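You operate a simulated robot arm through the tools that you are given. There is no shell and no other tool. Be economical: measure what you need, move in short steps, check, and stop when the job is done.

Carry out the task below with a simulated robot arm. There is one attempt and no reset: what you move stays moved.

TASK
Wind the field monitor up to 40 mm, brake it and switch it off.
Fine: switch on to read the height; brake off to wind, on again after.
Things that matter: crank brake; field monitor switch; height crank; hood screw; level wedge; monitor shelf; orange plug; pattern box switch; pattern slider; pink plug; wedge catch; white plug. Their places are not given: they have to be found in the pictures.

The check looks at the end state, three seconds after you hand in, the way a careful person would. Anything else that was tipped, shoved, dropped, spilled or broken makes it a failure.

THE ROBOT
A 6-joint arm with a two-finger parallel gripper, fixed in place. Base frame: the origin is at the foot of the arm, x ahead of it, y to its left, z up. Lengths are in cm, angles in rad, forces in N, time in s.
With the tool pointing down near the work surface it reaches from about 30 to 74 cm from the base axis. Its first joint turns from -1.152 to 1.152 rad. Payload 2.45 kg.
The TCP is the grasp point between the finger pads, 2.4 cm short of the fingertips. In the tool frame z runs along the fingers and y along their closing line. The gripper opens to 6.8 cm. The fingers are 1.7 cm wide and 1 cm thick; the gripper's body (4 by 7 cm) begins 4.1 cm behind the TCP.
Orientation is told as [roll, pitch, yaw] about the base's x, y, z axes, in that order, counted from this pose: with the fingers straight down and closing along the base's y, the tool's x points along the base's -x, its y along +y and its z along -z.

THE INTERFACE
- The arm moves only by the tool apply_moves. Its argument "plan" is a list of rows, each a list of 6 numbers: the shift along the base's x, y, z in cm, then the turn, a rotation vector about the base's x, y, z in rad. In form: [[dx, dy, dz, wx, wy, wz], ...]. A call has 1 to 10 rows; each row is the pose to reach, as a shift and turn from the pose commanded when the call began. "grip" is the finger opening in cm, from 0 to 6.8, set as the call begins (left out, the last holds). Each row takes 0.2 s and may step no farther than 5 cm and 0.15 rad from the row before; otherwise, or with a gripper value out of range, the whole call is refused. Where a pose cannot be reached the arm comes as near as it can. A force on the tool above 90 N (or 10 N above the force at the start of the call, whichever is more), or a blocked arm, ends the call early, and 0.2 s more pass. Each finger travels about 10.8 cm/s and halts on what it meets, pressing with about 31 N; the grip force reading is that of the motor and also rises with nothing between the fingers. The clock runs only during rows and for 0.2 s after the last one: add rows that repeat a pose to give the fingers time. The reply holds the time, the measured pose of the TCP, the force on the tool along the base axes, the opening and the grip force, in the units named above and with some noise, with the torque about the TCP (base axes, N m) and any sound that the robot's microphone picked up.
- Cameras (640 x 400 px; columns grow to the right, rows downward): "scene" is fixed at [18.31, 44.78, 144.43]; the picture's right is [-0.38, -0.93, 0.00], its down [-0.69, 0.28, -0.66] and it looks along [0.61, -0.25, -0.75] (base axes); focal length 316 px, centre (320, 200). "wrist" rides on the gripper at [8.4, 1.1, -7.5] in the tool frame; the picture's right is [-0.13, 0.99, 0.00], its down [-0.60, -0.08, -0.79] and it looks along [-0.79, -0.10, 0.61] (tool axes); focal length 251 px, centre (320, 200).
- grab_frame(camera): a new picture of that camera. No time passes.
- pixel_to_xyz(camera, pixels): there is no depth. For up to 12 entries [column, row, z] of the newest picture of that camera ("zoom" is the newest enlarged one), the place [x, y] in the base frame at which the ray of that pixel passes the height z, good to about 0.2 cm. No time passes.
- enlarge(camera, box): a new picture of the part [left, top, right, bottom] of that camera's present view, enlarged. No time passes.
- finish_job(): hands the job in; it is judged then, once.

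Go step by step. Measure first, check grasps and placings, and put right what went wrong. The budget is 80 turns and 38 pictures, counting those below and the enlarged ones. Unless the task says otherwise, let go and move clear before handing in, and close with one line.

The tools are called after "Request:" by a JSON object that holds its "method" and its "body". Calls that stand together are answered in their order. apply_moves: Moves the arm, as the interface text tells. Its arguments: {"type":"object","properties":{"plan":{"type":"array"},"grip":{"type":"number"}},"required":["plan"]} The other tools are called the same way: grab_frame (camera) takes a picture; pixel_to_xyz (camera, pixels) gives the place at which the rays of pixels pass given heights; enlarge (camera, box) takes an enlarged picture of a part of a camera's view; finish_job () hands the job in.

At the start:

```text
clock: 0.0
eef_pos: [41.32, 14.2, 108.09]
orientation: [0.0, 0.0, -0.001]
force: [-0.6, 0.0, -0.2]
moment: [-0.03, 0.03, -0.01]
opening: 6.81
gripper_force: 0.1
```

scene: 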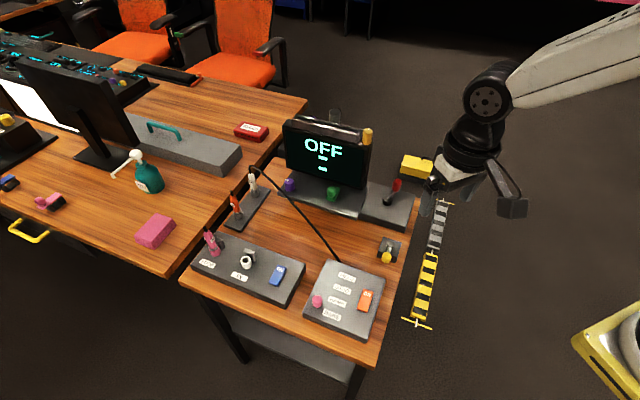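
wrist: 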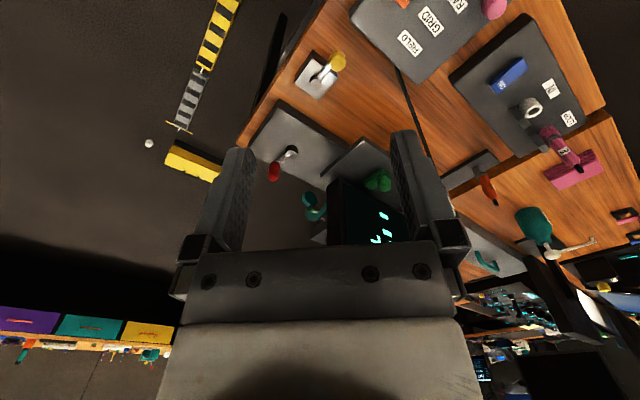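

The monitor at about (325,155) reads OFF, and the consoles are in front of it. I'll enlarge both areas first.

Request:
{"method": "enlarge", "body": {"camera": "scene", "box": [260, 100, 440, 212]}}

Request:
{"method": "enlarge", "body": {"camera": "scene", "box": [180, 210, 420, 360]}}

```text
3.56 times, centred on (350, 156) of scene
```

zoom: 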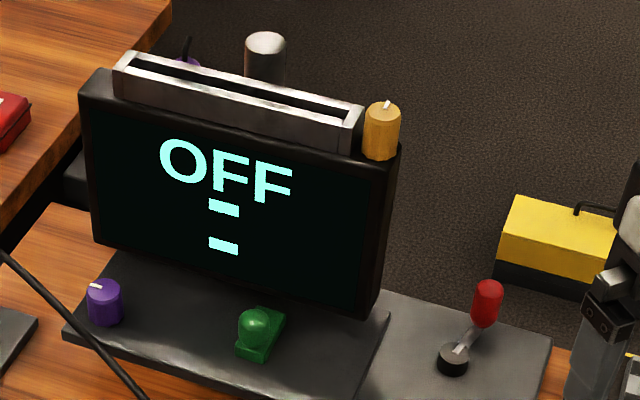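

```text
2.67 times, centred on (300, 285) of scene
```

zoom: 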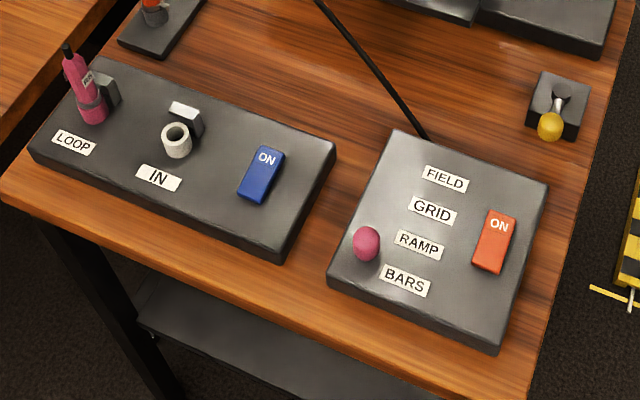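

Scene shows blue switch at (277,276), orange switch (366,300), red-handled crank (393,190), and yellow lever (388,250). I'll triangulate with the wrist view to get heights.

Request:
{"method": "pixel_to_xyz", "body": {"camera": "scene", "pixels": [[277, 276, 65], [277, 276, 75], [277, 276, 85], [386, 255, 65], [386, 255, 75], [386, 255, 85], [396, 185, 75], [396, 185, 85], [388, 203, 75], [388, 203, 85]]}}

Request:
{"method": "pixel_to_xyz", "body": {"camera": "wrist", "pixels": [[508, 73, 65], [508, 73, 75], [508, 73, 85], [338, 62, 65], [338, 62, 75], [338, 62, 85], [274, 172, 75], [274, 172, 85], [290, 152, 75], [290, 152, 85]]}}

```text
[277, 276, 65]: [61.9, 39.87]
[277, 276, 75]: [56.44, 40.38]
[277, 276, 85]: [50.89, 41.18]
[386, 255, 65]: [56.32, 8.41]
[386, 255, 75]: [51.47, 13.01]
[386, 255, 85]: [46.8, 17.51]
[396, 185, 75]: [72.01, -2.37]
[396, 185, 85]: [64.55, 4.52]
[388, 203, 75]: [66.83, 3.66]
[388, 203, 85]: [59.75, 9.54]
```

```text
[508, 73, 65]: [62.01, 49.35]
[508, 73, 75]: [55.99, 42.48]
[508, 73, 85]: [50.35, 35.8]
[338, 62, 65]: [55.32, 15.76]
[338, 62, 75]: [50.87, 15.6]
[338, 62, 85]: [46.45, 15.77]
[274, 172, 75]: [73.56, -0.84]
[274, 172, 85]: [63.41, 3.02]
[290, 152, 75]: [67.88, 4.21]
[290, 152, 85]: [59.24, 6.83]
```

Heights come out around 77–80 cm for controls (blue about (55,40.6,78), yellow tip (48.7,15.3,80.6), red tip (68,1,80)). I'll look closer in the wrist view.

Request:
{"method": "enlarge", "body": {"camera": "wrist", "box": [230, 40, 430, 250]}}

Request:
{"method": "enlarge", "body": {"camera": "wrist", "box": [380, 0, 620, 210]}}

```text
1.90 times, centred on (330, 145) of wrist
```

zoom: 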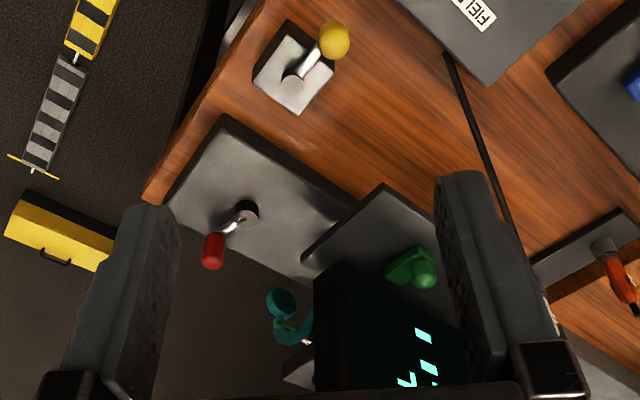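

```text
1.90 times, centred on (500, 105) of wrist
```

zoom: 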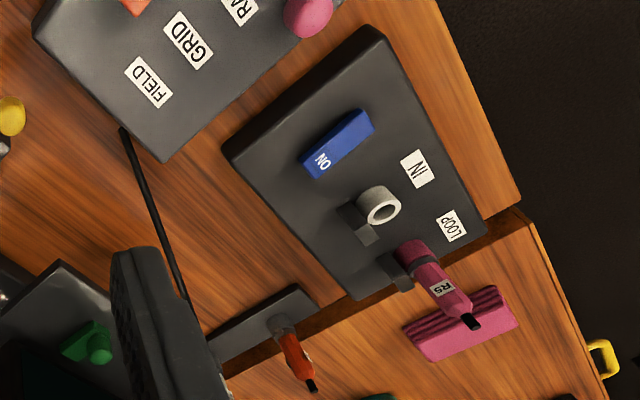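

The crank is red on its panel, the yellow ball lever is likely the brake, and the blue rocker sits beside IN/LOOP. I'll move toward the left panel for a close look.

Request:
{"method": "apply_moves", "body": {"plan": [[0, 4, -2, 0, 0, 0], [0, 8, -4, 0, 0, 0], [0, 12, -6, 0, 0, 0], [0, 16, -8, 0, 0, 0], [0, 20, -10, 0, 0, 0], [0, 20, -10, 0, 0, 0]], "grip": 0}}

Request:
{"method": "enlarge", "body": {"camera": "wrist", "box": [120, 0, 520, 250]}}

```text
clock: 1.4
eef_pos: [41.12, 34.24, 97.82]
orientation: [0.001, 0.0, -0.001]
force: [-0.7, 0.1, 0.0]
moment: [-0.04, 0.01, -0.03]
opening: 0.0
gripper_force: 23.8
```

```text
1.60 times, centred on (320, 125) of wrist
```

zoom: 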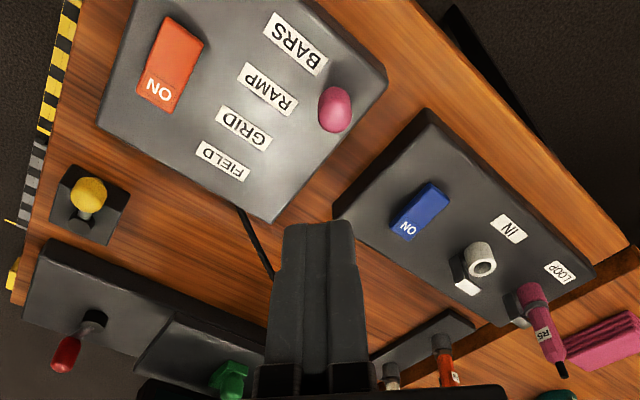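

I'll locate the two ends of the blue rocker plus the other controls from this view.

Request:
{"method": "pixel_to_xyz", "body": {"camera": "zoom", "pixels": [[405, 225, 76], [405, 225, 79], [432, 192, 76], [432, 192, 79], [88, 190, 78], [88, 190, 82], [83, 212, 77], [95, 320, 77], [65, 355, 78], [65, 355, 82], [340, 218, 76], [180, 228, 75]]}}

Request:
{"method": "pixel_to_xyz", "body": {"camera": "scene", "pixels": [[281, 269, 76], [281, 269, 79], [274, 284, 76], [274, 284, 79], [386, 257, 78], [386, 257, 82], [397, 185, 78], [397, 185, 82], [387, 202, 77], [390, 244, 77]]}}

```text
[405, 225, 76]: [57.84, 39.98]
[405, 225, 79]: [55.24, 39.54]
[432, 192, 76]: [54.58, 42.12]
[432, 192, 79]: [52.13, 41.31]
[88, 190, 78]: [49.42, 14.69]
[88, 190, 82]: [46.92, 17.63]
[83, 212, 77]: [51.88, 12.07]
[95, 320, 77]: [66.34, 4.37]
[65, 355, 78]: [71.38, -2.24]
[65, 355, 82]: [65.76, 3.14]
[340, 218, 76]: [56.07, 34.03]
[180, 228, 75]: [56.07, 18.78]
```

```text
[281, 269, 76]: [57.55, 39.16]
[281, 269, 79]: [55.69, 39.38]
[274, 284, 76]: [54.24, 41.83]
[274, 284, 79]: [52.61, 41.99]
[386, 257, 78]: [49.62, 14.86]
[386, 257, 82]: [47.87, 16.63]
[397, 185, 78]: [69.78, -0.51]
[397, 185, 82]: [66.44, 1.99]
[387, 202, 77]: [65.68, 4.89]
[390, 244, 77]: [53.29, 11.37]
```

Blue rocker's ON end is about (56.5,39.6,77.5), the other end (53.5,41.8). I'll go above the ON end with closed fingers.

Request:
{"method": "apply_moves", "body": {"plan": [[4, 1.5, 0, 0, 0, 0], [8, 3, 0, 0, 0, 0], [12, 4.3, -2, 0, 0, 0], [15, 5.6, -5, 0, 0, 0], [15, 5.6, -9, 0, 0, 0], [15, 5.6, -13, 0, 0, 0], [15, 5.6, -13, 0, 0, 0]]}}

Request:
{"method": "enlarge", "body": {"camera": "scene", "box": [220, 200, 348, 280]}}

```text
clock: 3.0
eef_pos: [56.39, 39.56, 84.93]
orientation: [0.0, -0.001, 0.0]
force: [0.1, -0.9, -0.6]
moment: [0.04, 0.01, 0.0]
opening: 0.0
gripper_force: 23.2
```

```text
5.00 times, centred on (284, 240) of scene
```

zoom: 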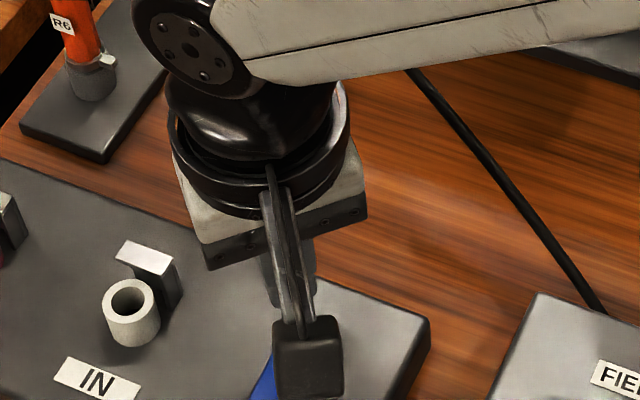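

The tip is above the ON end with free space around; pressing down slowly.

Request:
{"method": "apply_moves", "body": {"plan": [[0, 0, -1.5, 0, 0, 0], [0, 0, -2.5, 0, 0, 0], [0, 0, -3.2, 0, 0, 0], [0, 0, -3.6, 0, 0, 0], [0, 0, -4.0, 0, 0, 0], [0, 0, -4.0, 0, 0, 0]]}}

```text
clock: 4.4
eef_pos: [56.16, 39.68, 81.03]
orientation: [0.001, 0.0, -0.001]
force: [-0.2, -0.2, 0.7]
moment: [-0.02, -0.02, -0.02]
opening: 0.0
gripper_force: 23.5
```

Request:
{"method": "apply_moves", "body": {"plan": [[0, 0, -0.3, 0, 0, 0], [0, 0, -0.6, 0, 0, 0], [0, 0, -0.9, 0, 0, 0], [0, 0, -0.9, 0, 0, 0]]}}

Request:
{"method": "grab_frame", "body": {"camera": "scene"}}

```text
clock: 5.4
eef_pos: [56.48, 39.63, 80.75]
orientation: [-0.001, -0.003, 0.0]
force: [-16.6, -33.9, 57.9]
moment: [-0.28, 0.77, 0.37]
opening: 0.0
gripper_force: 23.2
```

```text
29 pictures are left
```

scene: 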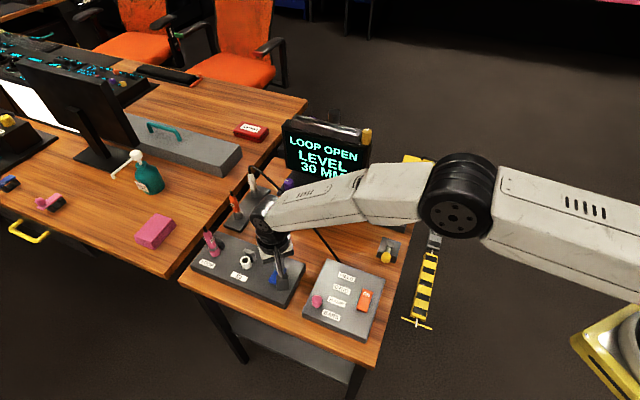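

The monitor now reads "LOOP OPEN / LEVEL / 30 MM", so it's on. I'll lift and go look at the yellow lever.

Request:
{"method": "apply_moves", "body": {"plan": [[0, 0, 3, 0, 0, 0], [0, 0, 8, 0, 0, 0], [0, 0, 12, 0, 0, 0], [-4, -3, 14, 0, 0, 0], [-8, -6, 14, 0, 0, 0], [-12, -9, 13, 0, 0, 0], [-15, -13, 12, 0, 0, 0], [-17, -17, 11, 0, 0, 0], [-18, -21, 10, 0, 0, 0], [-18, -23, 9, 0, 0, 0]]}}

Request:
{"method": "grab_frame", "body": {"camera": "wrist"}}

```text
refused: row 4 steps farther than a row can; nothing moved
```

```text
28 pictures are left
```

wrist: 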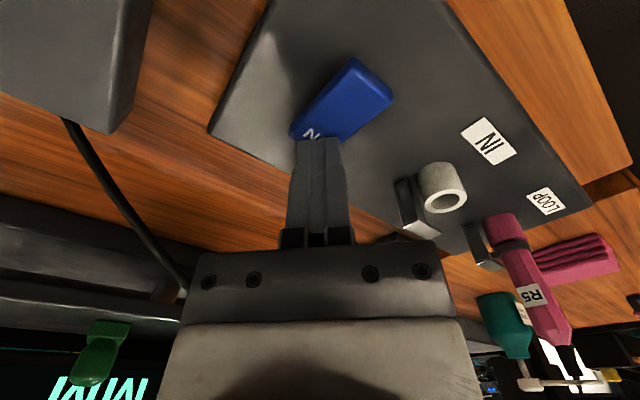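

Pressed on the ON end, the other end now stands high. The row step was too long; I'll redo it.

Request:
{"method": "apply_moves", "body": {"plan": [[0, 0, 3, 0, 0, 0], [0, 0, 7.5, 0, 0, 0], [0, 0, 12, 0, 0, 0], [-3, -2.5, 14, 0, 0, 0], [-6, -6, 14, 0, 0, 0], [-10, -9, 14, 0, 0, 0], [-13, -12, 13, 0, 0, 0], [-16, -16, 12, 0, 0, 0], [-18, -20, 11, 0, 0, 0], [-18, -23, 10, 0, 0, 0]]}}

Request:
{"method": "grab_frame", "body": {"camera": "wrist"}}

```text
refused: row 8 steps farther than a row can; nothing moved
```

```text
27 pictures are left
```

wrist: 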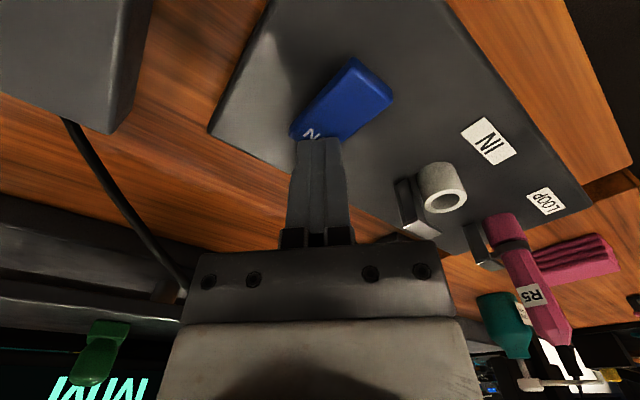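

Still not moved (a step of 5.1 cm). I'll use shorter steps.

Request:
{"method": "apply_moves", "body": {"plan": [[0, 0, 3, 0, 0, 0], [0, 0, 7.5, 0, 0, 0], [0, 0, 12, 0, 0, 0], [-3, -2.5, 14, 0, 0, 0], [-6, -5.5, 14, 0, 0, 0], [-9, -9, 14, 0, 0, 0], [-12, -12, 13, 0, 0, 0], [-15, -15, 12, 0, 0, 0], [-17, -19, 11, 0, 0, 0], [-18, -22, 10, 0, 0, 0]]}}

```text
clock: 7.6
eef_pos: [38.3, 17.54, 90.31]
orientation: [0.002, 0.001, 0.001]
force: [0.0, 0.2, 0.8]
moment: [0.02, 0.0, 0.01]
opening: 0.0
gripper_force: 24.0
```

Request:
{"method": "grab_frame", "body": {"camera": "wrist"}}

Request:
{"method": "enlarge", "body": {"camera": "scene", "box": [260, 100, 440, 280]}}

```text
26 pictures are left
```

wrist: 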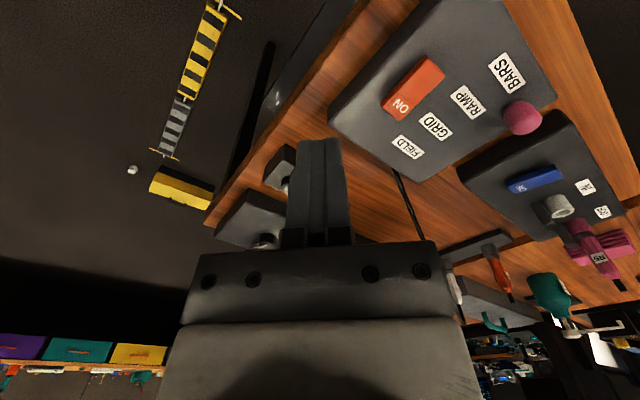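

```text
2.22 times, centred on (350, 190) of scene
```

zoom: 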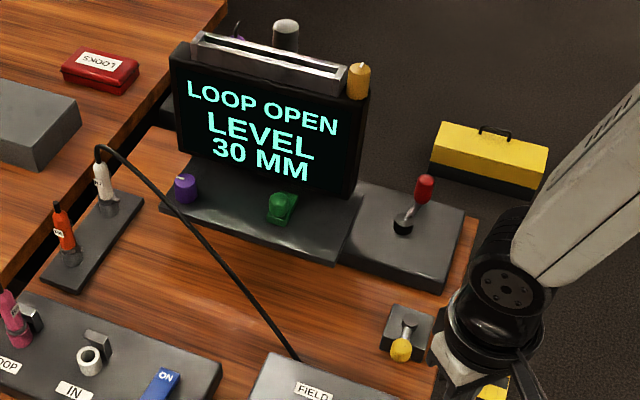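

The display is clear now: 30 MM, LEVEL. The yellow lever leans toward the camera from its plate at zoom (408,330); I'll yaw to the table's direction and shift sideways for a clear close view.

Request:
{"method": "apply_moves", "body": {"plan": [[1, 1.2, 0, 0, 0, -0.13], [2, 2.4, 0, 0, 0, -0.26], [3, 3.6, 0, 0, 0, -0.39], [4, 4.8, 0, 0, 0, -0.52], [5, 6, 0, 0, 0, -0.64], [5, 6, -2, 0, 0, -0.64], [5, 6, -2, 0, 0, -0.64]]}}

Request:
{"method": "grab_frame", "body": {"camera": "wrist"}}

```text
clock: 9.2
eef_pos: [43.29, 23.81, 88.25]
orientation: [-0.002, 0.0, -0.642]
force: [0.6, -0.2, -0.3]
moment: [0.01, 0.03, -0.01]
opening: 0.04
gripper_force: 23.2
```

```text
24 pictures are left
```

wrist: 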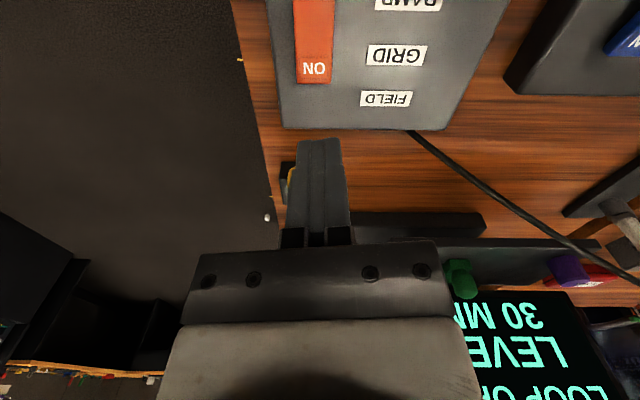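

The view is now square with the table; the lever hides behind the fingers near (288,185). I'll shift sideways to expose it and the crank.

Request:
{"method": "apply_moves", "body": {"plan": [[-2, -2.7, 0, 0, 0, 0], [-4, -5.4, 0, 0, 0, 0], [-6, -8, 0, 0, 0, 0], [-7, -9.5, 0, 0, 0, 0], [-7, -9.5, 0, 0, 0, 0]]}}

Request:
{"method": "enlarge", "body": {"camera": "wrist", "box": [340, 80, 560, 260]}}

```text
clock: 10.4
eef_pos: [36.43, 14.18, 88.37]
orientation: [0.002, 0.0, -0.64]
force: [0.0, -0.1, 0.1]
moment: [0.02, 0.01, 0.02]
opening: 0.0
gripper_force: 23.3
```

```text
2.22 times, centred on (450, 170) of wrist
```

zoom: 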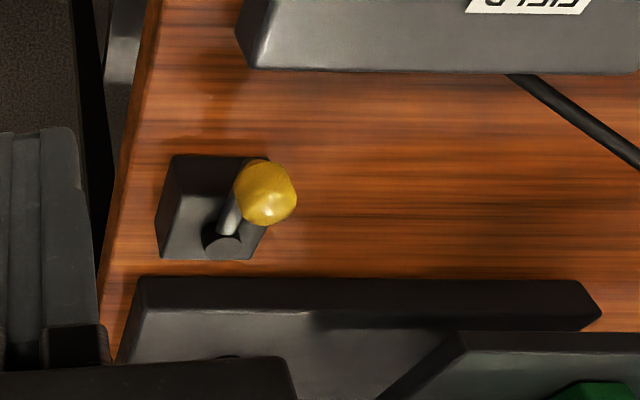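

Ball at zoom (266,193), pivot (224,242). Triangulating against scene ball (386,257.5) and pivot (389.6,243).

Request:
{"method": "pixel_to_xyz", "body": {"camera": "zoom", "pixels": [[266, 193, 77], [266, 193, 79], [266, 193, 81], [266, 193, 83], [224, 242, 75], [224, 242, 77], [224, 242, 79], [140, 285, 75], [580, 283, 75]]}}

Request:
{"method": "pixel_to_xyz", "body": {"camera": "scene", "pixels": [[386, 257.5, 77], [386, 257.5, 79], [386, 257.5, 81], [386, 257.5, 83], [389.6, 243, 75], [389.6, 243, 77], [389.6, 243, 79]]}}

```text
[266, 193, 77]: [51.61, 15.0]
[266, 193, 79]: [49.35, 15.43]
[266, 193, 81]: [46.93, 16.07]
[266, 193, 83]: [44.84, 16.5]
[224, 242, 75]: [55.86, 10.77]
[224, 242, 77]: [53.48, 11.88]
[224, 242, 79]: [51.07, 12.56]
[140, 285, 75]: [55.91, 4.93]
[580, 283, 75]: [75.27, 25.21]
```

```text
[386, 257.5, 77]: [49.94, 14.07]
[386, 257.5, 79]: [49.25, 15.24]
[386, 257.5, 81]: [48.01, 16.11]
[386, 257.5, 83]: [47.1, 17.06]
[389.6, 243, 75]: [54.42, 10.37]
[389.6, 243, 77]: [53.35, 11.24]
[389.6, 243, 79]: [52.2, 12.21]
```

Ball ≈ (49.2,15.4,79), pivot ≈ (53.3,11.6,77). To see how it pivots I'll enlarge it more.

Request:
{"method": "enlarge", "body": {"camera": "wrist", "box": [385, 135, 455, 205]}}

Request:
{"method": "enlarge", "body": {"camera": "scene", "box": [365, 225, 413, 273]}}

```text
5.71 times, centred on (420, 170) of wrist
```

zoom: 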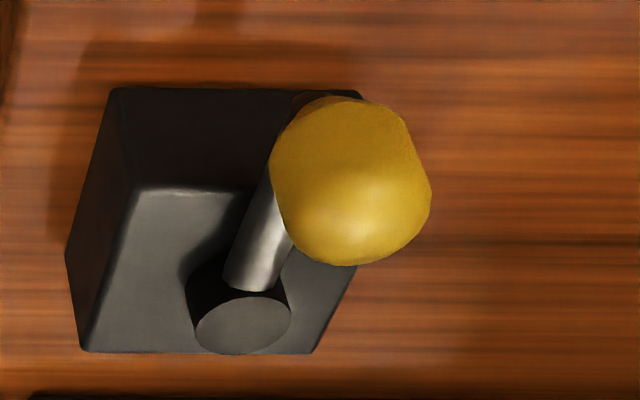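

```text
8.33 times, centred on (389, 249) of scene
```

zoom: 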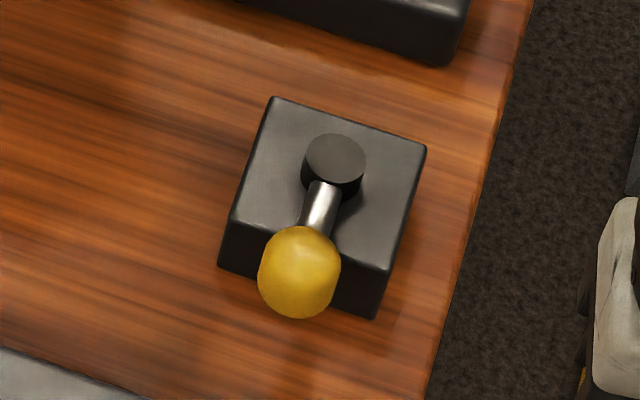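

It's a rotary lever: a vertical hub with a horizontal rod and yellow knob pointing to the front. I'll open the fingers and hover above the knob at (49.2,15.4).

Request:
{"method": "apply_moves", "body": {"plan": [[4, 0.4, 0, 0, 0, 0], [8, 0.8, 0, 0, 0, 0], [12.8, 1.2, 0, 0, 0, 0], [12.8, 1.2, -4, 0, 0, 0], [12.8, 1.2, -4, 0, 0, 0]], "grip": 5.5}}

Request:
{"method": "grab_frame", "body": {"camera": "wrist"}}

```text
clock: 11.6
eef_pos: [49.18, 15.46, 84.12]
orientation: [0.001, -0.001, -0.641]
force: [-0.4, 0.1, -0.1]
moment: [0.01, -0.01, -0.03]
opening: 5.5
gripper_force: 0.0
```

```text
20 pictures are left
```

wrist: 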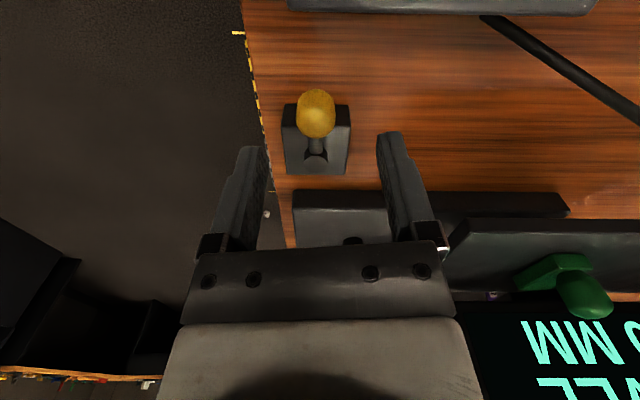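

The knob (316,113) is centered between the fingers; checking its place, then lowering.

Request:
{"method": "pixel_to_xyz", "body": {"camera": "wrist", "pixels": [[316, 113, 79], [316, 113, 80], [316, 152, 77], [316, 152, 78]]}}

Request:
{"method": "apply_moves", "body": {"plan": [[0, 0, -1.5, 0, 0, 0], [0, 0, -3, 0, 0, 0], [0, 0, -4, 0, 0, 0], [0, 0, -4, 0, 0, 0]]}}

```text
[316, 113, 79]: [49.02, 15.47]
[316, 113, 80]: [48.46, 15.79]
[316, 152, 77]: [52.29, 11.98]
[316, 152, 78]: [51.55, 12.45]
```

```text
clock: 12.6
eef_pos: [49.05, 15.56, 80.16]
orientation: [0.0, -0.002, -0.64]
force: [0.2, 0.2, -0.2]
moment: [-0.02, 0.02, 0.02]
opening: 5.5
gripper_force: 0.1
```

No contact. Closing on the knob.

Request:
{"method": "apply_moves", "body": {"plan": [[0, 0, 0, 0, 0, 0], [0, 0, 0, 0, 0, 0], [0, 0, 0, 0, 0, 0]], "grip": 1}}

```text
clock: 13.4
eef_pos: [49.19, 15.53, 80.16]
orientation: [0.0, -0.001, -0.642]
force: [-1.0, 0.9, -2.6]
moment: [-0.13, -0.16, 0.0]
opening: 2.15
gripper_force: 38.3
```

Gripped at 2.15 cm. Testing a small arc counter-clockwise about the hub.

Request:
{"method": "apply_moves", "body": {"plan": [[-0.16, -0.17, 0, 0, 0, 0.05], [-0.313, -0.346, 0, 0, 0, 0.1], [-0.313, -0.346, 0, 0, 0, 0.1]]}}

```text
clock: 14.2
eef_pos: [48.97, 15.42, 80.21]
orientation: [0.005, -0.005, -0.537]
force: [15.3, 20.8, -17.4]
moment: [-0.2, 0.07, -0.18]
opening: 2.12
gripper_force: 37.8
```

It resists (about 25 N pushing back), so it's a stop. Trying the other way.

Request:
{"method": "apply_moves", "body": {"plan": [[0.313, 0.346, 0, 0, 0, -0.1], [0.5, 0.5, 0, 0, 0, -0.15], [0.659, 0.659, 0, 0, 0, -0.2], [0.659, 0.659, 0, 0, 0, -0.2]]}}

```text
clock: 15.2
eef_pos: [49.21, 15.72, 80.02]
orientation: [-0.002, 0.003, -0.745]
force: [-5.1, -8.0, 17.5]
moment: [0.12, 0.18, -0.35]
opening: 2.11
gripper_force: 38.4
```

Only light resistance this way; continuing further a bit.

Request:
{"method": "apply_moves", "body": {"plan": [[0.18, 0.15, 0, 0, 0, -0.05], [0.37, 0.29, 0, 0, 0, -0.1], [0.37, 0.29, 0, 0, 0, -0.1]]}}

```text
clock: 16.0
eef_pos: [49.73, 16.11, 80.09]
orientation: [0.002, 0.0, -0.841]
force: [-0.2, -13.6, 21.3]
moment: [-0.18, 0.18, -0.34]
opening: 2.11
gripper_force: 38.0
```

It is following (about 10° so far). Going on along the arc.

Request:
{"method": "apply_moves", "body": {"plan": [[0.22, 0.1, 0, 0, 0, -0.05], [0.43, 0.19, 0, 0, 0, -0.1], [0.65, 0.27, 0, 0, 0, -0.15], [0.86, 0.35, 0, 0, 0, -0.2], [0.86, 0.35, 0, 0, 0, -0.2]]}}

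Request:
{"method": "enlarge", "body": {"camera": "scene", "box": [350, 205, 430, 285]}}

```text
clock: 17.2
eef_pos: [50.59, 16.47, 80.08]
orientation: [0.0, 0.0, -1.042]
force: [-2.6, 5.9, 9.5]
moment: [0.15, 0.03, -0.02]
opening: 2.09
gripper_force: 38.0
```

```text
5.00 times, centred on (390, 245) of scene
```

zoom: 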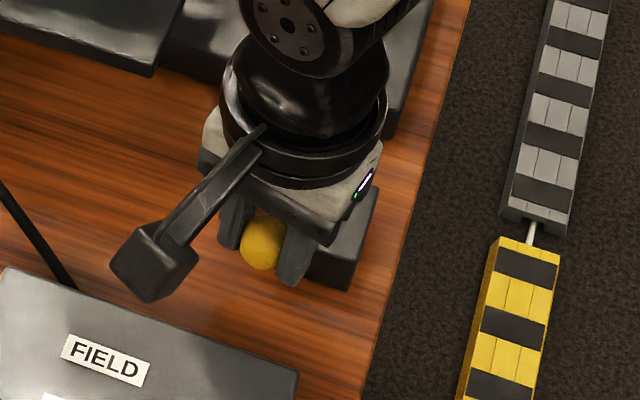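

The knob swings freely now; continuing along the arc.

Request:
{"method": "apply_moves", "body": {"plan": [[0.456, 0.113, 0, 0, 0, -0.1], [0.916, 0.176, 0, 0, 0, -0.2], [1.38, 0.193, 0, 0, 0, -0.3], [1.852, 0.162, 0, 0, 0, -0.4], [2.31, 0.086, 0, 0, 0, -0.5], [2.31, 0.086, 0, 0, 0, -0.5]]}}

```text
clock: 18.6
eef_pos: [52.94, 16.79, 80.13]
orientation: [0.002, 0.0, -1.541]
force: [-1.2, 28.6, -6.2]
moment: [0.23, 0.06, -0.26]
opening: 2.13
gripper_force: 37.9
```

Tangential force is small; the radial force shows my hub estimate is a bit low. I'll correct outward and continue.

Request:
{"method": "apply_moves", "body": {"plan": [[0.5, 0.2, 0, 0, 0, -0.1], [1.05, 0.2, 0, 0, 0, -0.2], [1.55, 0.1, 0, 0, 0, -0.3], [1.55, 0.1, 0, 0, 0, -0.3]]}}

```text
clock: 19.6
eef_pos: [54.25, 16.4, 80.07]
orientation: [-0.005, -0.003, -1.843]
force: [-12.7, -20.6, 16.6]
moment: [-0.21, 0.0, -0.2]
opening: 2.13
gripper_force: 38.6
```

Force is mostly radial; refit hub (52.4,12.0), r 4.78. Continuing toward 90° total.

Request:
{"method": "apply_moves", "body": {"plan": [[0.15, -0.35, 0, 0, 0, -0.05], [0.57, -0.69, 0, 0, 0, -0.2], [0.95, -0.95, 0, 0, 0, -0.3], [1.28, -1.27, 0, 0, 0, -0.39], [1.28, -1.27, 0, 0, 0, -0.39]]}}

```text
clock: 20.8
eef_pos: [55.09, 15.82, 80.0]
orientation: [-0.007, -0.01, -2.223]
force: [-45.3, 42.0, 3.6]
moment: [0.55, -0.4, 0.23]
opening: 2.11
gripper_force: 38.0
```

Large tangential force (~62 N): end stop reached at ~80° turn. Backing off to relax, then releasing and lifting.

Request:
{"method": "apply_moves", "body": {"plan": [[-0.6, 0.4, 0, 0, 0, 0], [-0.6, 0.4, 0, 0, 0, 0]]}}

Request:
{"method": "apply_moves", "body": {"plan": [[0, 0, 0, 0, 0, 0], [0, 0, 0, 0, 0, 0], [0, 0, 2, 0, 0, 0], [0, 0, 5, 0, 0, 0], [0, 0, 9, 0, 0, 0], [0, 0, 11, 0, 0, 0.1]], "grip": 5.5}}

```text
clock: 21.4
eef_pos: [54.91, 15.85, 80.08]
orientation: [-0.001, -0.002, -2.229]
force: [-12.7, 19.1, -24.4]
moment: [-0.4, -0.07, 0.23]
opening: 2.16
gripper_force: 38.2
```

```text
clock: 22.8
eef_pos: [54.95, 15.78, 90.96]
orientation: [0.0, -0.001, -2.13]
force: [-0.6, -0.1, -0.4]
moment: [0.01, -0.01, 0.01]
opening: 5.52
gripper_force: 0.0
```

Brake lever is moved to its other stop. Now I'll turn back the yaw and go partway toward the crank, staying high; also check where the monitor's edge is.

Request:
{"method": "apply_moves", "body": {"plan": [[0, -1.5, 2, 0, 0, 0.149], [0, -3, 3, 0, 0, 0.298], [0, -4.5, 3, 0, 0, 0.447], [0, -6, 3, 0, 0, 0.596], [0, -7.5, 3, 0, 0, 0.745], [0, -9, 3, 0, 0, 0.894], [1, -10.5, 3, 0, 0, 1.043], [2, -12, 3, 0, 0, 1.192], [3, -13.5, 3, 0, 0, 1.341], [4, -15, 2, 0, 0, 1.49]]}}

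Request:
{"method": "enlarge", "body": {"camera": "scene", "box": [280, 110, 440, 270]}}

Request:
{"method": "grab_frame", "body": {"camera": "wrist"}}

```text
clock: 25.0
eef_pos: [59.23, 0.58, 93.12]
orientation: [-0.001, 0.0, -0.638]
force: [-0.5, -0.4, 0.2]
moment: [0.02, 0.0, -0.01]
opening: 5.52
gripper_force: 0.1
```

```text
2.50 times, centred on (360, 190) of scene
```

zoom: 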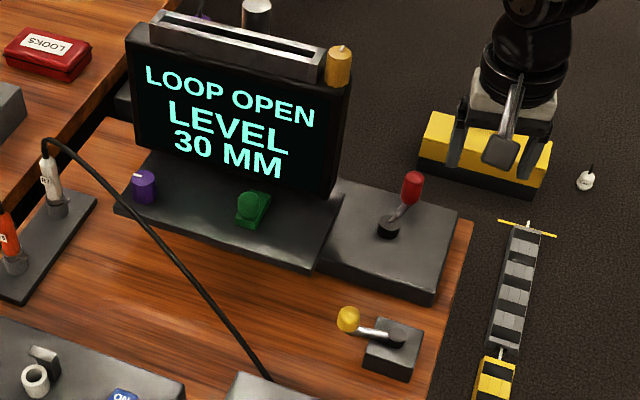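

```text
17 pictures are left
```

wrist: 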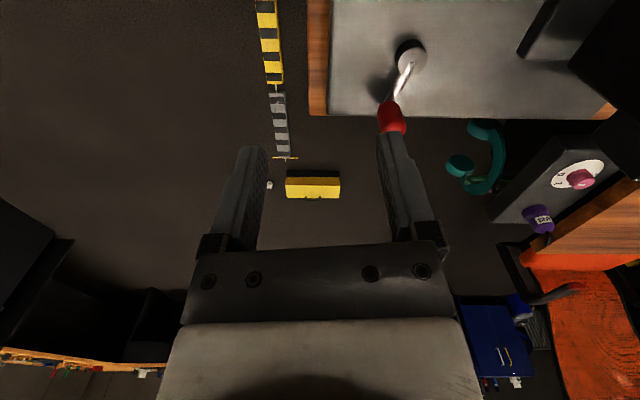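

Lever now points along the shelf. Triangulating crank: wrist hub (410,52), handle (392,115); scene hub (387.2,199), handle (396.8,184.8), monitor's lower right corner zoom (330,197).

Request:
{"method": "pixel_to_xyz", "body": {"camera": "wrist", "pixels": [[412, 52, 77], [412, 52, 79], [392, 117, 79], [392, 117, 81], [392, 117, 83], [575, 60, 80], [575, 60, 84]]}}

Request:
{"method": "pixel_to_xyz", "body": {"camera": "scene", "pixels": [[387.2, 200, 77], [387.2, 200, 79], [396.8, 184.8, 79], [396.8, 184.8, 81], [396.8, 184.8, 83], [364, 193, 80], [364, 193, 84]]}}

```text
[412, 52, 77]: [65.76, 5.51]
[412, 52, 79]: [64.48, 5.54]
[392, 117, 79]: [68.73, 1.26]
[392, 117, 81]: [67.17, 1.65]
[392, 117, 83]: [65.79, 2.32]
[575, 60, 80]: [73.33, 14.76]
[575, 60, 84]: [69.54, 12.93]
```

```text
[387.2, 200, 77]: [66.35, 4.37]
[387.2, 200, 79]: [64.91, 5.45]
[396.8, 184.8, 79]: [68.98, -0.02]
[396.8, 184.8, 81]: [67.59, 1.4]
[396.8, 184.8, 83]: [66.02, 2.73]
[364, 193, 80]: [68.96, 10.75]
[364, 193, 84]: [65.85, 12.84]
```

Handle ≈ (67.2,1.7,81.6), hub ≈ (64.8,5.5), radius ≈ 4.4; the monitor's right edge is only ~6.7 cm left of the hub. I'll turn the tool so its thin side (and camera away) faces the monitor, then lean it away.

Request:
{"method": "apply_moves", "body": {"plan": [[0, 0, 0, 0, 0, 0.149], [0, 0, 0, 0, 0, 0.298], [0, 0, 0, 0, 0, 0.447], [0, 0, 0, 0, 0, 0.596], [0, 0, 0, 0, 0, 0.745], [0, 0, 0, 0, 0, 0.894], [0, 0, 0, 0, 0, 1.043], [0, 0, 0, 0, 0, 1.192], [0, 0, 0, 0, 0, 1.341], [0, 0, 0, 0, 0, 1.49]]}}

Request:
{"method": "apply_moves", "body": {"plan": [[0, 0, 0, 0, 0, 0.077], [0, 0, 0, 0, 0, 0.077]]}}

Request:
{"method": "apply_moves", "body": {"plan": [[0, 0, -1, 0.08, -0.06, 0], [0, 0, -2, 0.16, -0.12, 0], [0, 0, -3, 0.24, -0.18, 0], [1, 0, -4, 0.28, -0.21, 0], [4, 0.3, -4, 0.28, -0.21, 0], [7.5, 0.8, -4, 0.28, -0.21, 0], [7.5, 0.8, -4, 0.28, -0.21, 0]]}}

Request:
{"method": "grab_frame", "body": {"camera": "wrist"}}

```text
clock: 27.2
eef_pos: [59.2, 0.76, 93.09]
orientation: [0.001, -0.001, 0.851]
force: [-0.8, -0.9, -0.2]
moment: [0.05, -0.01, 0.02]
opening: 5.52
gripper_force: 0.1
```

```text
clock: 27.8
eef_pos: [59.21, 0.71, 93.17]
orientation: [0.0, -0.001, 0.928]
force: [1.5, -0.2, 0.5]
moment: [-0.03, -0.02, -0.01]
opening: 5.51
gripper_force: 0.0
```

```text
clock: 29.4
eef_pos: [66.55, 1.46, 89.04]
orientation: [-0.001, -0.349, 0.927]
force: [-0.1, -0.4, 0.3]
moment: [0.0, -0.04, 0.02]
opening: 5.49
gripper_force: 0.1
```

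```text
16 pictures are left
```

wrist: 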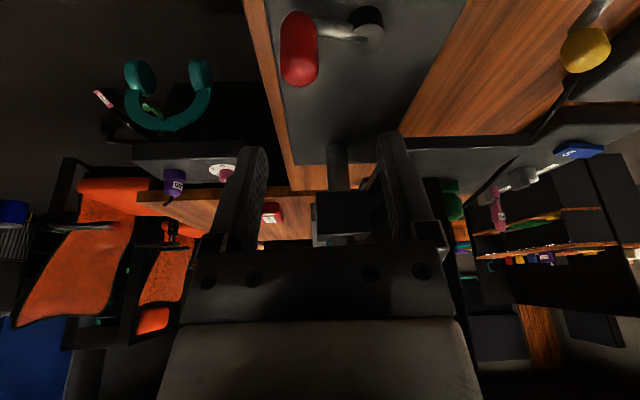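

The red handle is at (299,50) and hub (365,28); monitor's narrow edge is seen at (342,215). Refining positions.

Request:
{"method": "pixel_to_xyz", "body": {"camera": "wrist", "pixels": [[300, 75, 83], [299, 48, 81.6], [299, 18, 80], [368, 22, 79], [368, 22, 78], [318, 200, 85], [370, 200, 85], [318, 235, 95], [370, 235, 95]]}}

```text
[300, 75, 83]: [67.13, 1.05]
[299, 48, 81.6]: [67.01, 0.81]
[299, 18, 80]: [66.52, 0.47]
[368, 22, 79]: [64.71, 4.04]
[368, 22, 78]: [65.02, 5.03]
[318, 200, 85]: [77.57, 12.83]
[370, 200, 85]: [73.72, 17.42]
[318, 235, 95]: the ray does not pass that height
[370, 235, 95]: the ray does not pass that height
```

Handle ≈ (67.0,1.1). Descending around it.

Request:
{"method": "apply_moves", "body": {"plan": [[0.45, -0.26, -2, 0, 0, 0], [0.45, -0.26, -4, 0, 0, 0], [0.45, -0.26, -5.5, 0, 0, 0], [0.45, -0.26, -6.4, 0, 0, 0], [0.45, -0.26, -6.4, 0, 0, 0]]}}

Request:
{"method": "enlarge", "body": {"camera": "scene", "box": [340, 130, 440, 230]}}

```text
clock: 30.6
eef_pos: [67.04, 1.3, 82.85]
orientation: [0.0, -0.352, 0.928]
force: [0.3, 0.5, -0.2]
moment: [-0.03, -0.01, -0.02]
opening: 5.48
gripper_force: 0.1
```

```text
4.00 times, centred on (390, 180) of scene
```

zoom: 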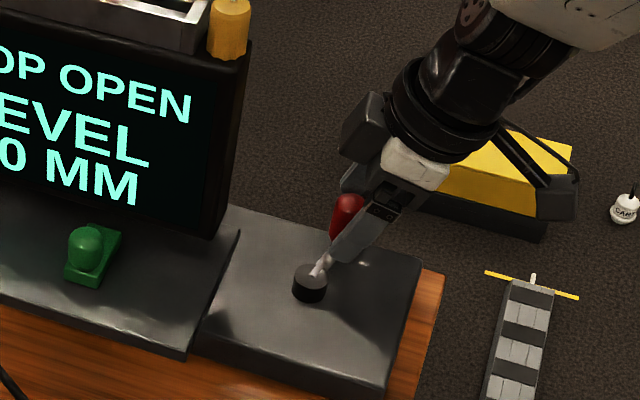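

The near finger is in front of the handle and the far finger behind. Closing.

Request:
{"method": "apply_moves", "body": {"plan": [[0, 0, 0, 0, 0, 0], [0, 0, 0, 0, 0, 0], [0, 0, 0, 0, 0, 0]], "grip": 1}}

```text
clock: 31.4
eef_pos: [67.39, 1.02, 82.81]
orientation: [-0.004, -0.351, 0.923]
force: [16.2, -22.5, -6.6]
moment: [0.09, 0.34, -0.24]
opening: 2.18
gripper_force: 38.7
```

Gripped (2.18 cm); offset force shows the handle is ~0.5 cm farther. I'll follow it, then test a small clockwise arc (away from the monitor).

Request:
{"method": "apply_moves", "body": {"plan": [[0.4, -0.3, 0, 0, 0, 0], [0.4, -0.3, 0, 0, 0, 0]]}}

Request:
{"method": "apply_moves", "body": {"plan": [[-0.25, -0.13, 0, 0, 0, 0], [-0.5, -0.25, 0, 0, 0, 0], [-0.8, -0.36, 0, 0, 0, 0], [-0.8, -0.36, 0, 0, 0, 0]]}}

```text
clock: 32.0
eef_pos: [67.5, 1.22, 82.86]
orientation: [0.002, -0.352, 0.931]
force: [-1.5, 0.4, 12.3]
moment: [-0.42, -0.15, 0.03]
opening: 2.12
gripper_force: 38.1
```

```text
clock: 33.0
eef_pos: [66.9, 0.71, 82.81]
orientation: [-0.001, -0.351, 0.927]
force: [5.6, 9.0, 15.1]
moment: [0.73, -0.17, -0.15]
opening: 2.12
gripper_force: 38.4
```

It turns with ~10 N. Continuing the clockwise arc, then reading the display.

Request:
{"method": "apply_moves", "body": {"plan": [[-0.3, -0.1, 0, 0, 0, 0], [-0.62, -0.18, 0, 0, 0, 0], [-1.1, -0.27, 0, 0, 0, 0], [-1.59, -0.33, 0, 0, 0, 0], [-2.1, -0.32, 0, 0, 0, 0], [-2.66, -0.27, 0, 0, 0, 0], [-3.68, 0.03, 0, 0, 0, 0], [-3.68, 0.03, 0, 0, 0, 0]]}}

Request:
{"method": "enlarge", "body": {"camera": "scene", "box": [280, 110, 440, 230]}}

```text
clock: 34.8
eef_pos: [62.99, 0.4, 82.67]
orientation: [-0.002, -0.349, 0.925]
force: [1.2, -24.9, 10.8]
moment: [-0.2, -0.06, -0.4]
opening: 2.11
gripper_force: 38.2
```

```text
3.33 times, centred on (360, 170) of scene
```

zoom: 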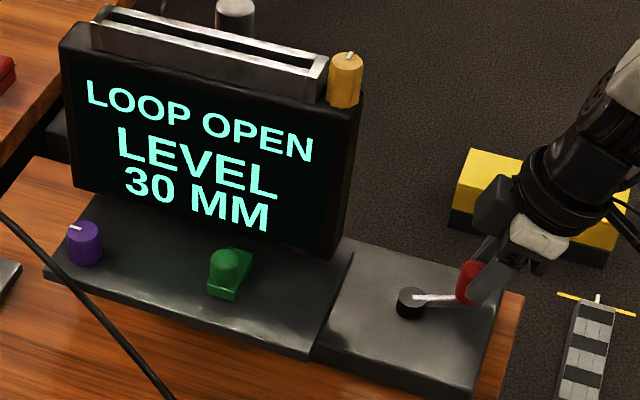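

About 50° turned but still 30 MM. Refitting hub to (64.5,4.7), r 4.6, and continuing clockwise.

Request:
{"method": "apply_moves", "body": {"plan": [[-0.4, -0.2, 0, 0, 0, 0], [-1.1, 0.26, 0, 0, 0, 0], [-1.98, 1.07, 0, 0, 0, 0], [-2.63, 2.09, 0, 0, 0, 0], [-2.99, 3.23, 0, 0, 0, 0], [-3.04, 4.43, 0, 0, 0, 0], [-2.78, 5.6, 0, 0, 0, 0], [-2.23, 6.67, 0, 0, 0, 0], [-2.23, 6.67, 0, 0, 0, 0]]}}

Request:
{"method": "enlarge", "body": {"camera": "scene", "box": [280, 110, 440, 230]}}

```text
clock: 36.8
eef_pos: [60.92, 7.19, 82.86]
orientation: [-0.005, -0.35, 0.927]
force: [13.9, -13.8, 4.4]
moment: [-0.07, -0.17, -0.28]
opening: 2.58
gripper_force: 9.9
```

```text
3.33 times, centred on (360, 170) of scene
```

zoom: 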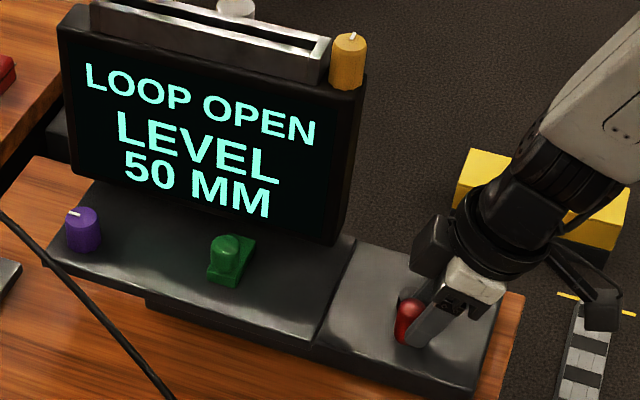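

The display jumped to 50 MM, so I overshot; clockwise raises it. Winding back about 50° to the midpoint.

Request:
{"method": "apply_moves", "body": {"plan": [[-0.3, -0.5, 0, 0, 0, 0], [-0.55, -1.07, 0, 0, 0, 0], [-0.72, -1.65, 0, 0, 0, 0], [-0.81, -2.24, 0, 0, 0, 0], [-0.8, -2.84, 0, 0, 0, 0], [-0.76, -3.44, 0, 0, 0, 0], [-0.6, -4.06, 0, 0, 0, 0], [-0.6, -4.06, 0, 0, 0, 0]]}}

Request:
{"method": "enlarge", "body": {"camera": "scene", "box": [280, 110, 440, 230]}}

```text
clock: 38.6
eef_pos: [59.77, 3.23, 82.53]
orientation: [0.007, -0.345, 0.926]
force: [-19.0, -1.2, -6.2]
moment: [-0.14, 0.41, 0.37]
opening: 2.15
gripper_force: 6.6
```

```text
3.33 times, centred on (360, 170) of scene
```

zoom: 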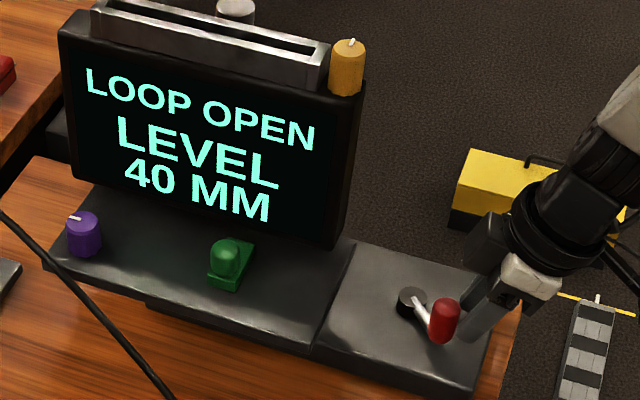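

It reads 40 MM, but the red handle (zoom (445,320)) looks partly out of the fingers. Checking the handle's location before releasing.

Request:
{"method": "pixel_to_xyz", "body": {"camera": "zoom", "pixels": [[445, 320, 81.6], [445, 305, 83], [411, 297, 78.8]]}}

Request:
{"method": "grab_frame", "body": {"camera": "wrist"}}

```text
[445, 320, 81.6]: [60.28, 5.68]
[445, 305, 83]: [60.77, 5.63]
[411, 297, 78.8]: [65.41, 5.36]
```

```text
11 pictures are left
```

wrist: 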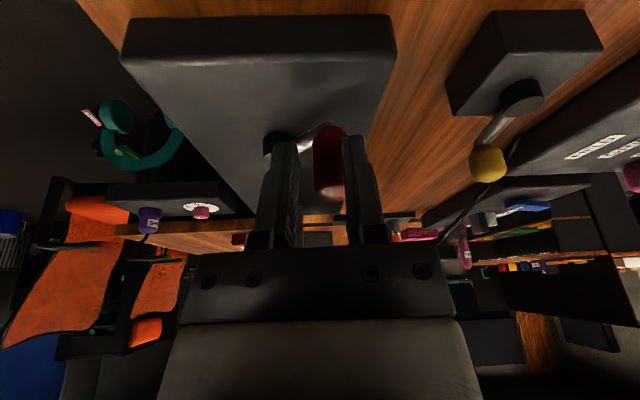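

The handle is at about (60.5,5.6), with the fingers 2.3 cm behind it, so it slid toward the finger edge. I'll open, recenter on it, and look.

Request:
{"method": "apply_moves", "body": {"plan": [[0, 0, 0, 0, 0, 0], [0, 0, 0, 0, 0, 0], [0, 0, 0.2, 0, 0, 0], [0.2, 1, 0.3, 0, 0, 0], [0.3, 1.6, 0.3, 0, 0, 0], [0.3, 2.3, 0.3, 0, 0, 0], [0.3, 2.3, 0.3, 0, 0, 0]], "grip": 5}}

Request:
{"method": "enlarge", "body": {"camera": "scene", "box": [280, 110, 440, 230]}}

```text
clock: 40.2
eef_pos: [60.33, 5.4, 83.05]
orientation: [-0.001, -0.35, 0.927]
force: [-0.4, 0.8, -0.5]
moment: [0.0, 0.02, 0.02]
opening: 5.01
gripper_force: 0.0
```

```text
3.33 times, centred on (360, 170) of scene
```

zoom: 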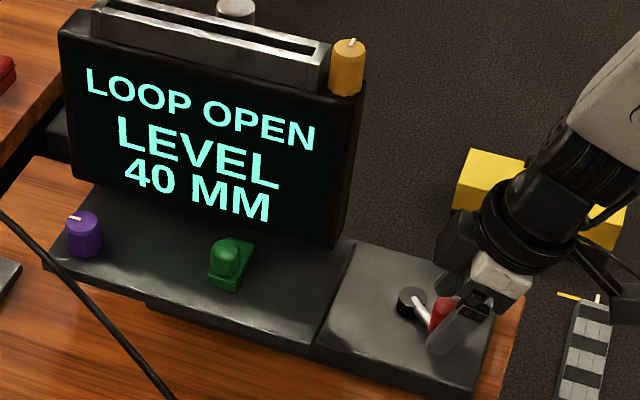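

Handle now is between the fingers and stayed put at 40 MM. Since the display seems to go in 10s, I'll find the change point. Gripping.

Request:
{"method": "apply_moves", "body": {"plan": [[0, 0, -0.3, 0, 0, 0], [0, 0, -0.3, 0, 0, 0], [0, 0, -0.3, 0, 0, 0], [0, 0, -0.3, 0, 0, 0]], "grip": 1}}

```text
clock: 41.2
eef_pos: [60.66, 5.46, 82.97]
orientation: [-0.006, -0.355, 0.926]
force: [10.7, -10.7, 22.5]
moment: [0.32, 0.09, -0.3]
opening: 2.16
gripper_force: 38.6
```

Gripped. I'll compute handle angles at each earlier reading from the pictures.

Request:
{"method": "pixel_to_xyz", "body": {"camera": "scene", "pixels": [[396.8, 184.8, 81.6], [404.4, 194.9, 81.6], [397.5, 206, 81.6], [386.4, 205.4, 81.6], [387.2, 199.5, 78.8]]}}

```text
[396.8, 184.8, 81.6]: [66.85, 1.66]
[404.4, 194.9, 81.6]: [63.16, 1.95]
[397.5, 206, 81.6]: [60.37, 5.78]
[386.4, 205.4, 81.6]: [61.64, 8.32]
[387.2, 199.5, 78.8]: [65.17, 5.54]
```

Refit: centre ≈ (64.7,5.7), r 4.2; readings 30/30/40/50 at turns of 0°/51°/122°/162°. I'll wind back to about 65° to see whether the display floors or rounds.

Request:
{"method": "apply_moves", "body": {"plan": [[0.16, -0.43, 0, 0, 0, 0], [0.27, -0.85, 0, 0, 0, 0], [0.41, -1.27, 0, 0, 0, 0], [0.6, -1.67, 0, 0, 0, 0], [0.82, -2.05, 0, 0, 0, 0], [1.06, -2.37, 0, 0, 0, 0], [1.33, -2.67, 0, 0, 0, 0], [1.89, -3.14, 0, 0, 0, 0], [1.89, -3.14, 0, 0, 0, 0]]}}

Request:
{"method": "enlarge", "body": {"camera": "scene", "box": [280, 110, 440, 230]}}

```text
clock: 43.2
eef_pos: [61.92, 2.39, 82.55]
orientation: [0.006, -0.346, 0.927]
force: [-16.5, -3.5, -17.0]
moment: [-0.19, -0.12, 0.38]
opening: 2.12
gripper_force: 38.1
```

```text
3.33 times, centred on (360, 170) of scene
```

zoom: 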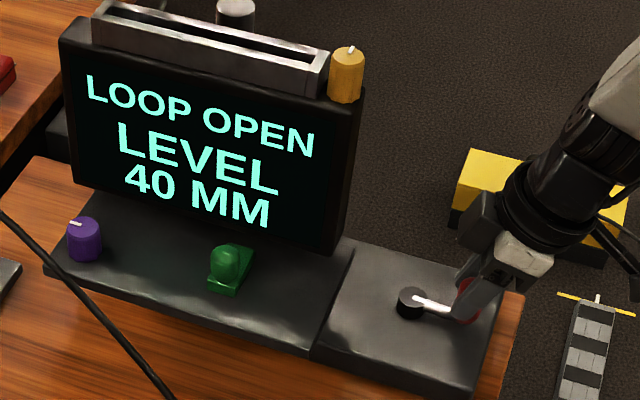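

Still 40 MM at ~65° while 51° gave 30. The measured rise of the screen (≈7 px from here to 122°, ≈12 px to 162°) fits ~0.14 mm/deg with a floored display, so the shelf is now just past 40. I'll relax, release and lift.

Request:
{"method": "apply_moves", "body": {"plan": [[-0.3, 0.1, 0.1, 0, 0, 0], [-0.3, 0.1, 0.1, 0, 0, 0]]}}

Request:
{"method": "apply_moves", "body": {"plan": [[0, 0, 0, 0, 0, 0], [0, 0, 0, 0, 0, 0], [0, 0, 0, 0, 0, 0], [0, 0, 2, 0, 0, 0], [0, 0, 5, 0, 0, 0], [-1, 0, 8, 0, 0, 0], [-3, 0, 11, 0, 0, 0]], "grip": 5.2}}

Request:
{"method": "enlarge", "body": {"camera": "scene", "box": [280, 110, 440, 230]}}

```text
clock: 43.8
eef_pos: [61.87, 2.46, 82.64]
orientation: [0.003, -0.348, 0.926]
force: [-1.8, 0.1, -28.9]
moment: [-0.14, -0.07, 0.1]
opening: 2.13
gripper_force: 37.6
```

```text
clock: 45.4
eef_pos: [58.9, 2.46, 93.94]
orientation: [0.0, -0.35, 0.927]
force: [-0.3, -0.2, -0.5]
moment: [0.01, 0.01, 0.03]
opening: 5.22
gripper_force: 0.1
```

```text
3.33 times, centred on (360, 170) of scene
```

zoom: 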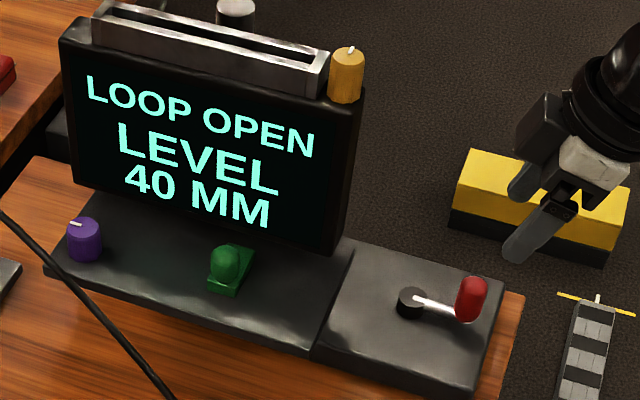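

Released; it still reads 40 MM and handle is at zoom (472,298). I'll take the same crop as the very first enlargement to compare the rise.

Request:
{"method": "enlarge", "body": {"camera": "scene", "box": [260, 100, 440, 212]}}

Request:
{"method": "pixel_to_xyz", "body": {"camera": "scene", "pixels": [[405.6, 199.4, 81.6], [405, 194.9, 81.6], [396.8, 184.8, 81.6], [368, 124, 100], [368, 124, 101]]}}

```text
3.56 times, centred on (350, 156) of scene
```

zoom: 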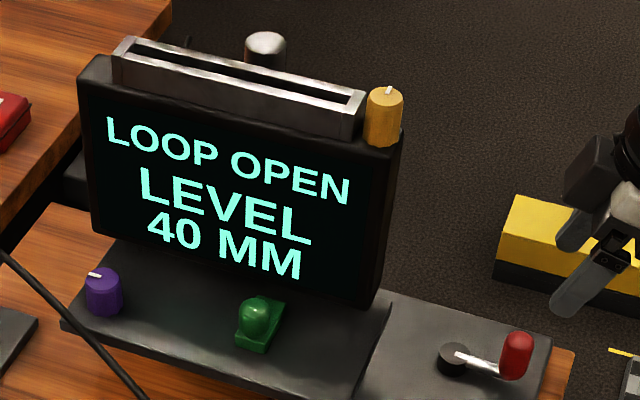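

```text
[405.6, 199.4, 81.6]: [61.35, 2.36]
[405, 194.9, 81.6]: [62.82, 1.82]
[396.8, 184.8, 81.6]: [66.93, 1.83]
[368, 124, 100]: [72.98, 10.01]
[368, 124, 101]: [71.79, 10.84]
```

The monitor rose ~12.5 px at ~12.8 px/cm, i.e. about 10 mm, so 40 mm is right. Now untilt and go above the yellow knob at about (55.0,15.9) to put the brake on.

Request:
{"method": "apply_moves", "body": {"plan": [[-0.5, 1.5, 0, -0.08, 0.06, 0], [-1, 4, 0, -0.16, 0.12, 0], [-2, 7, 0, -0.24, 0.18, 0], [-3, 10, 0, -0.28, 0.21, 0], [-3.9, 13.4, -2, -0.28, 0.21, 0], [-3.9, 13.4, -6, -0.28, 0.21, 0], [-3.9, 13.4, -9, -0.28, 0.21, 0], [-3.9, 13.4, -9, -0.28, 0.21, 0]]}}

Request:
{"method": "grab_frame", "body": {"camera": "wrist"}}

```text
clock: 47.2
eef_pos: [55.02, 15.97, 84.98]
orientation: [0.0, 0.001, 0.927]
force: [0.1, 0.0, -0.9]
moment: [-0.01, 0.01, -0.01]
opening: 5.19
gripper_force: 0.0
```

```text
6 pictures are left
```

wrist: 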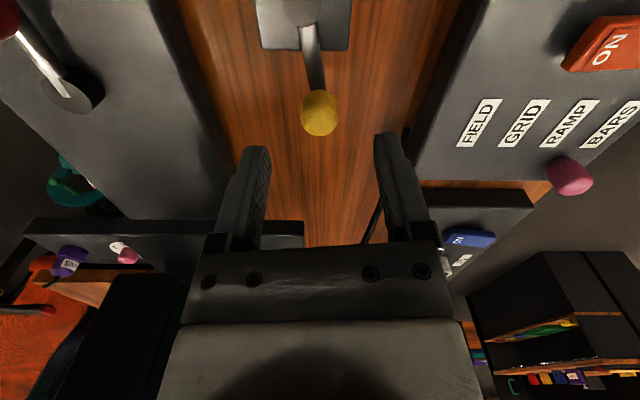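

Knob at (319,112), well centered between fingers. Lowering and gripping.

Request:
{"method": "pixel_to_xyz", "body": {"camera": "wrist", "pixels": [[319, 112, 79], [305, 30, 78]]}}

Request:
{"method": "apply_moves", "body": {"plan": [[0, 0, -2, 0, 0, 0], [0, 0, -3.8, 0, 0, 0], [0, 0, -4.9, 0, 0, 0], [0, 0, -4.9, 0, 0, 0]]}}

Request:
{"method": "apply_moves", "body": {"plan": [[0, 0, 0, 0, 0, 0], [0, 0, 0, 0, 0, 0], [0, 0, 0, 0, 0, 0]], "grip": 1}}

```text
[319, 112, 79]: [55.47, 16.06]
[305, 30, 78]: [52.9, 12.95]
```

```text
clock: 48.2
eef_pos: [55.09, 16.02, 80.01]
orientation: [0.001, 0.0, 0.927]
force: [-0.5, 0.0, -0.3]
moment: [0.02, 0.01, 0.02]
opening: 5.2
gripper_force: 0.0
```

```text
clock: 49.0
eef_pos: [55.09, 16.01, 79.99]
orientation: [0.0, 0.002, 0.928]
force: [-0.1, 2.0, -1.9]
moment: [0.29, 0.25, 0.08]
opening: 2.12
gripper_force: 37.8
```

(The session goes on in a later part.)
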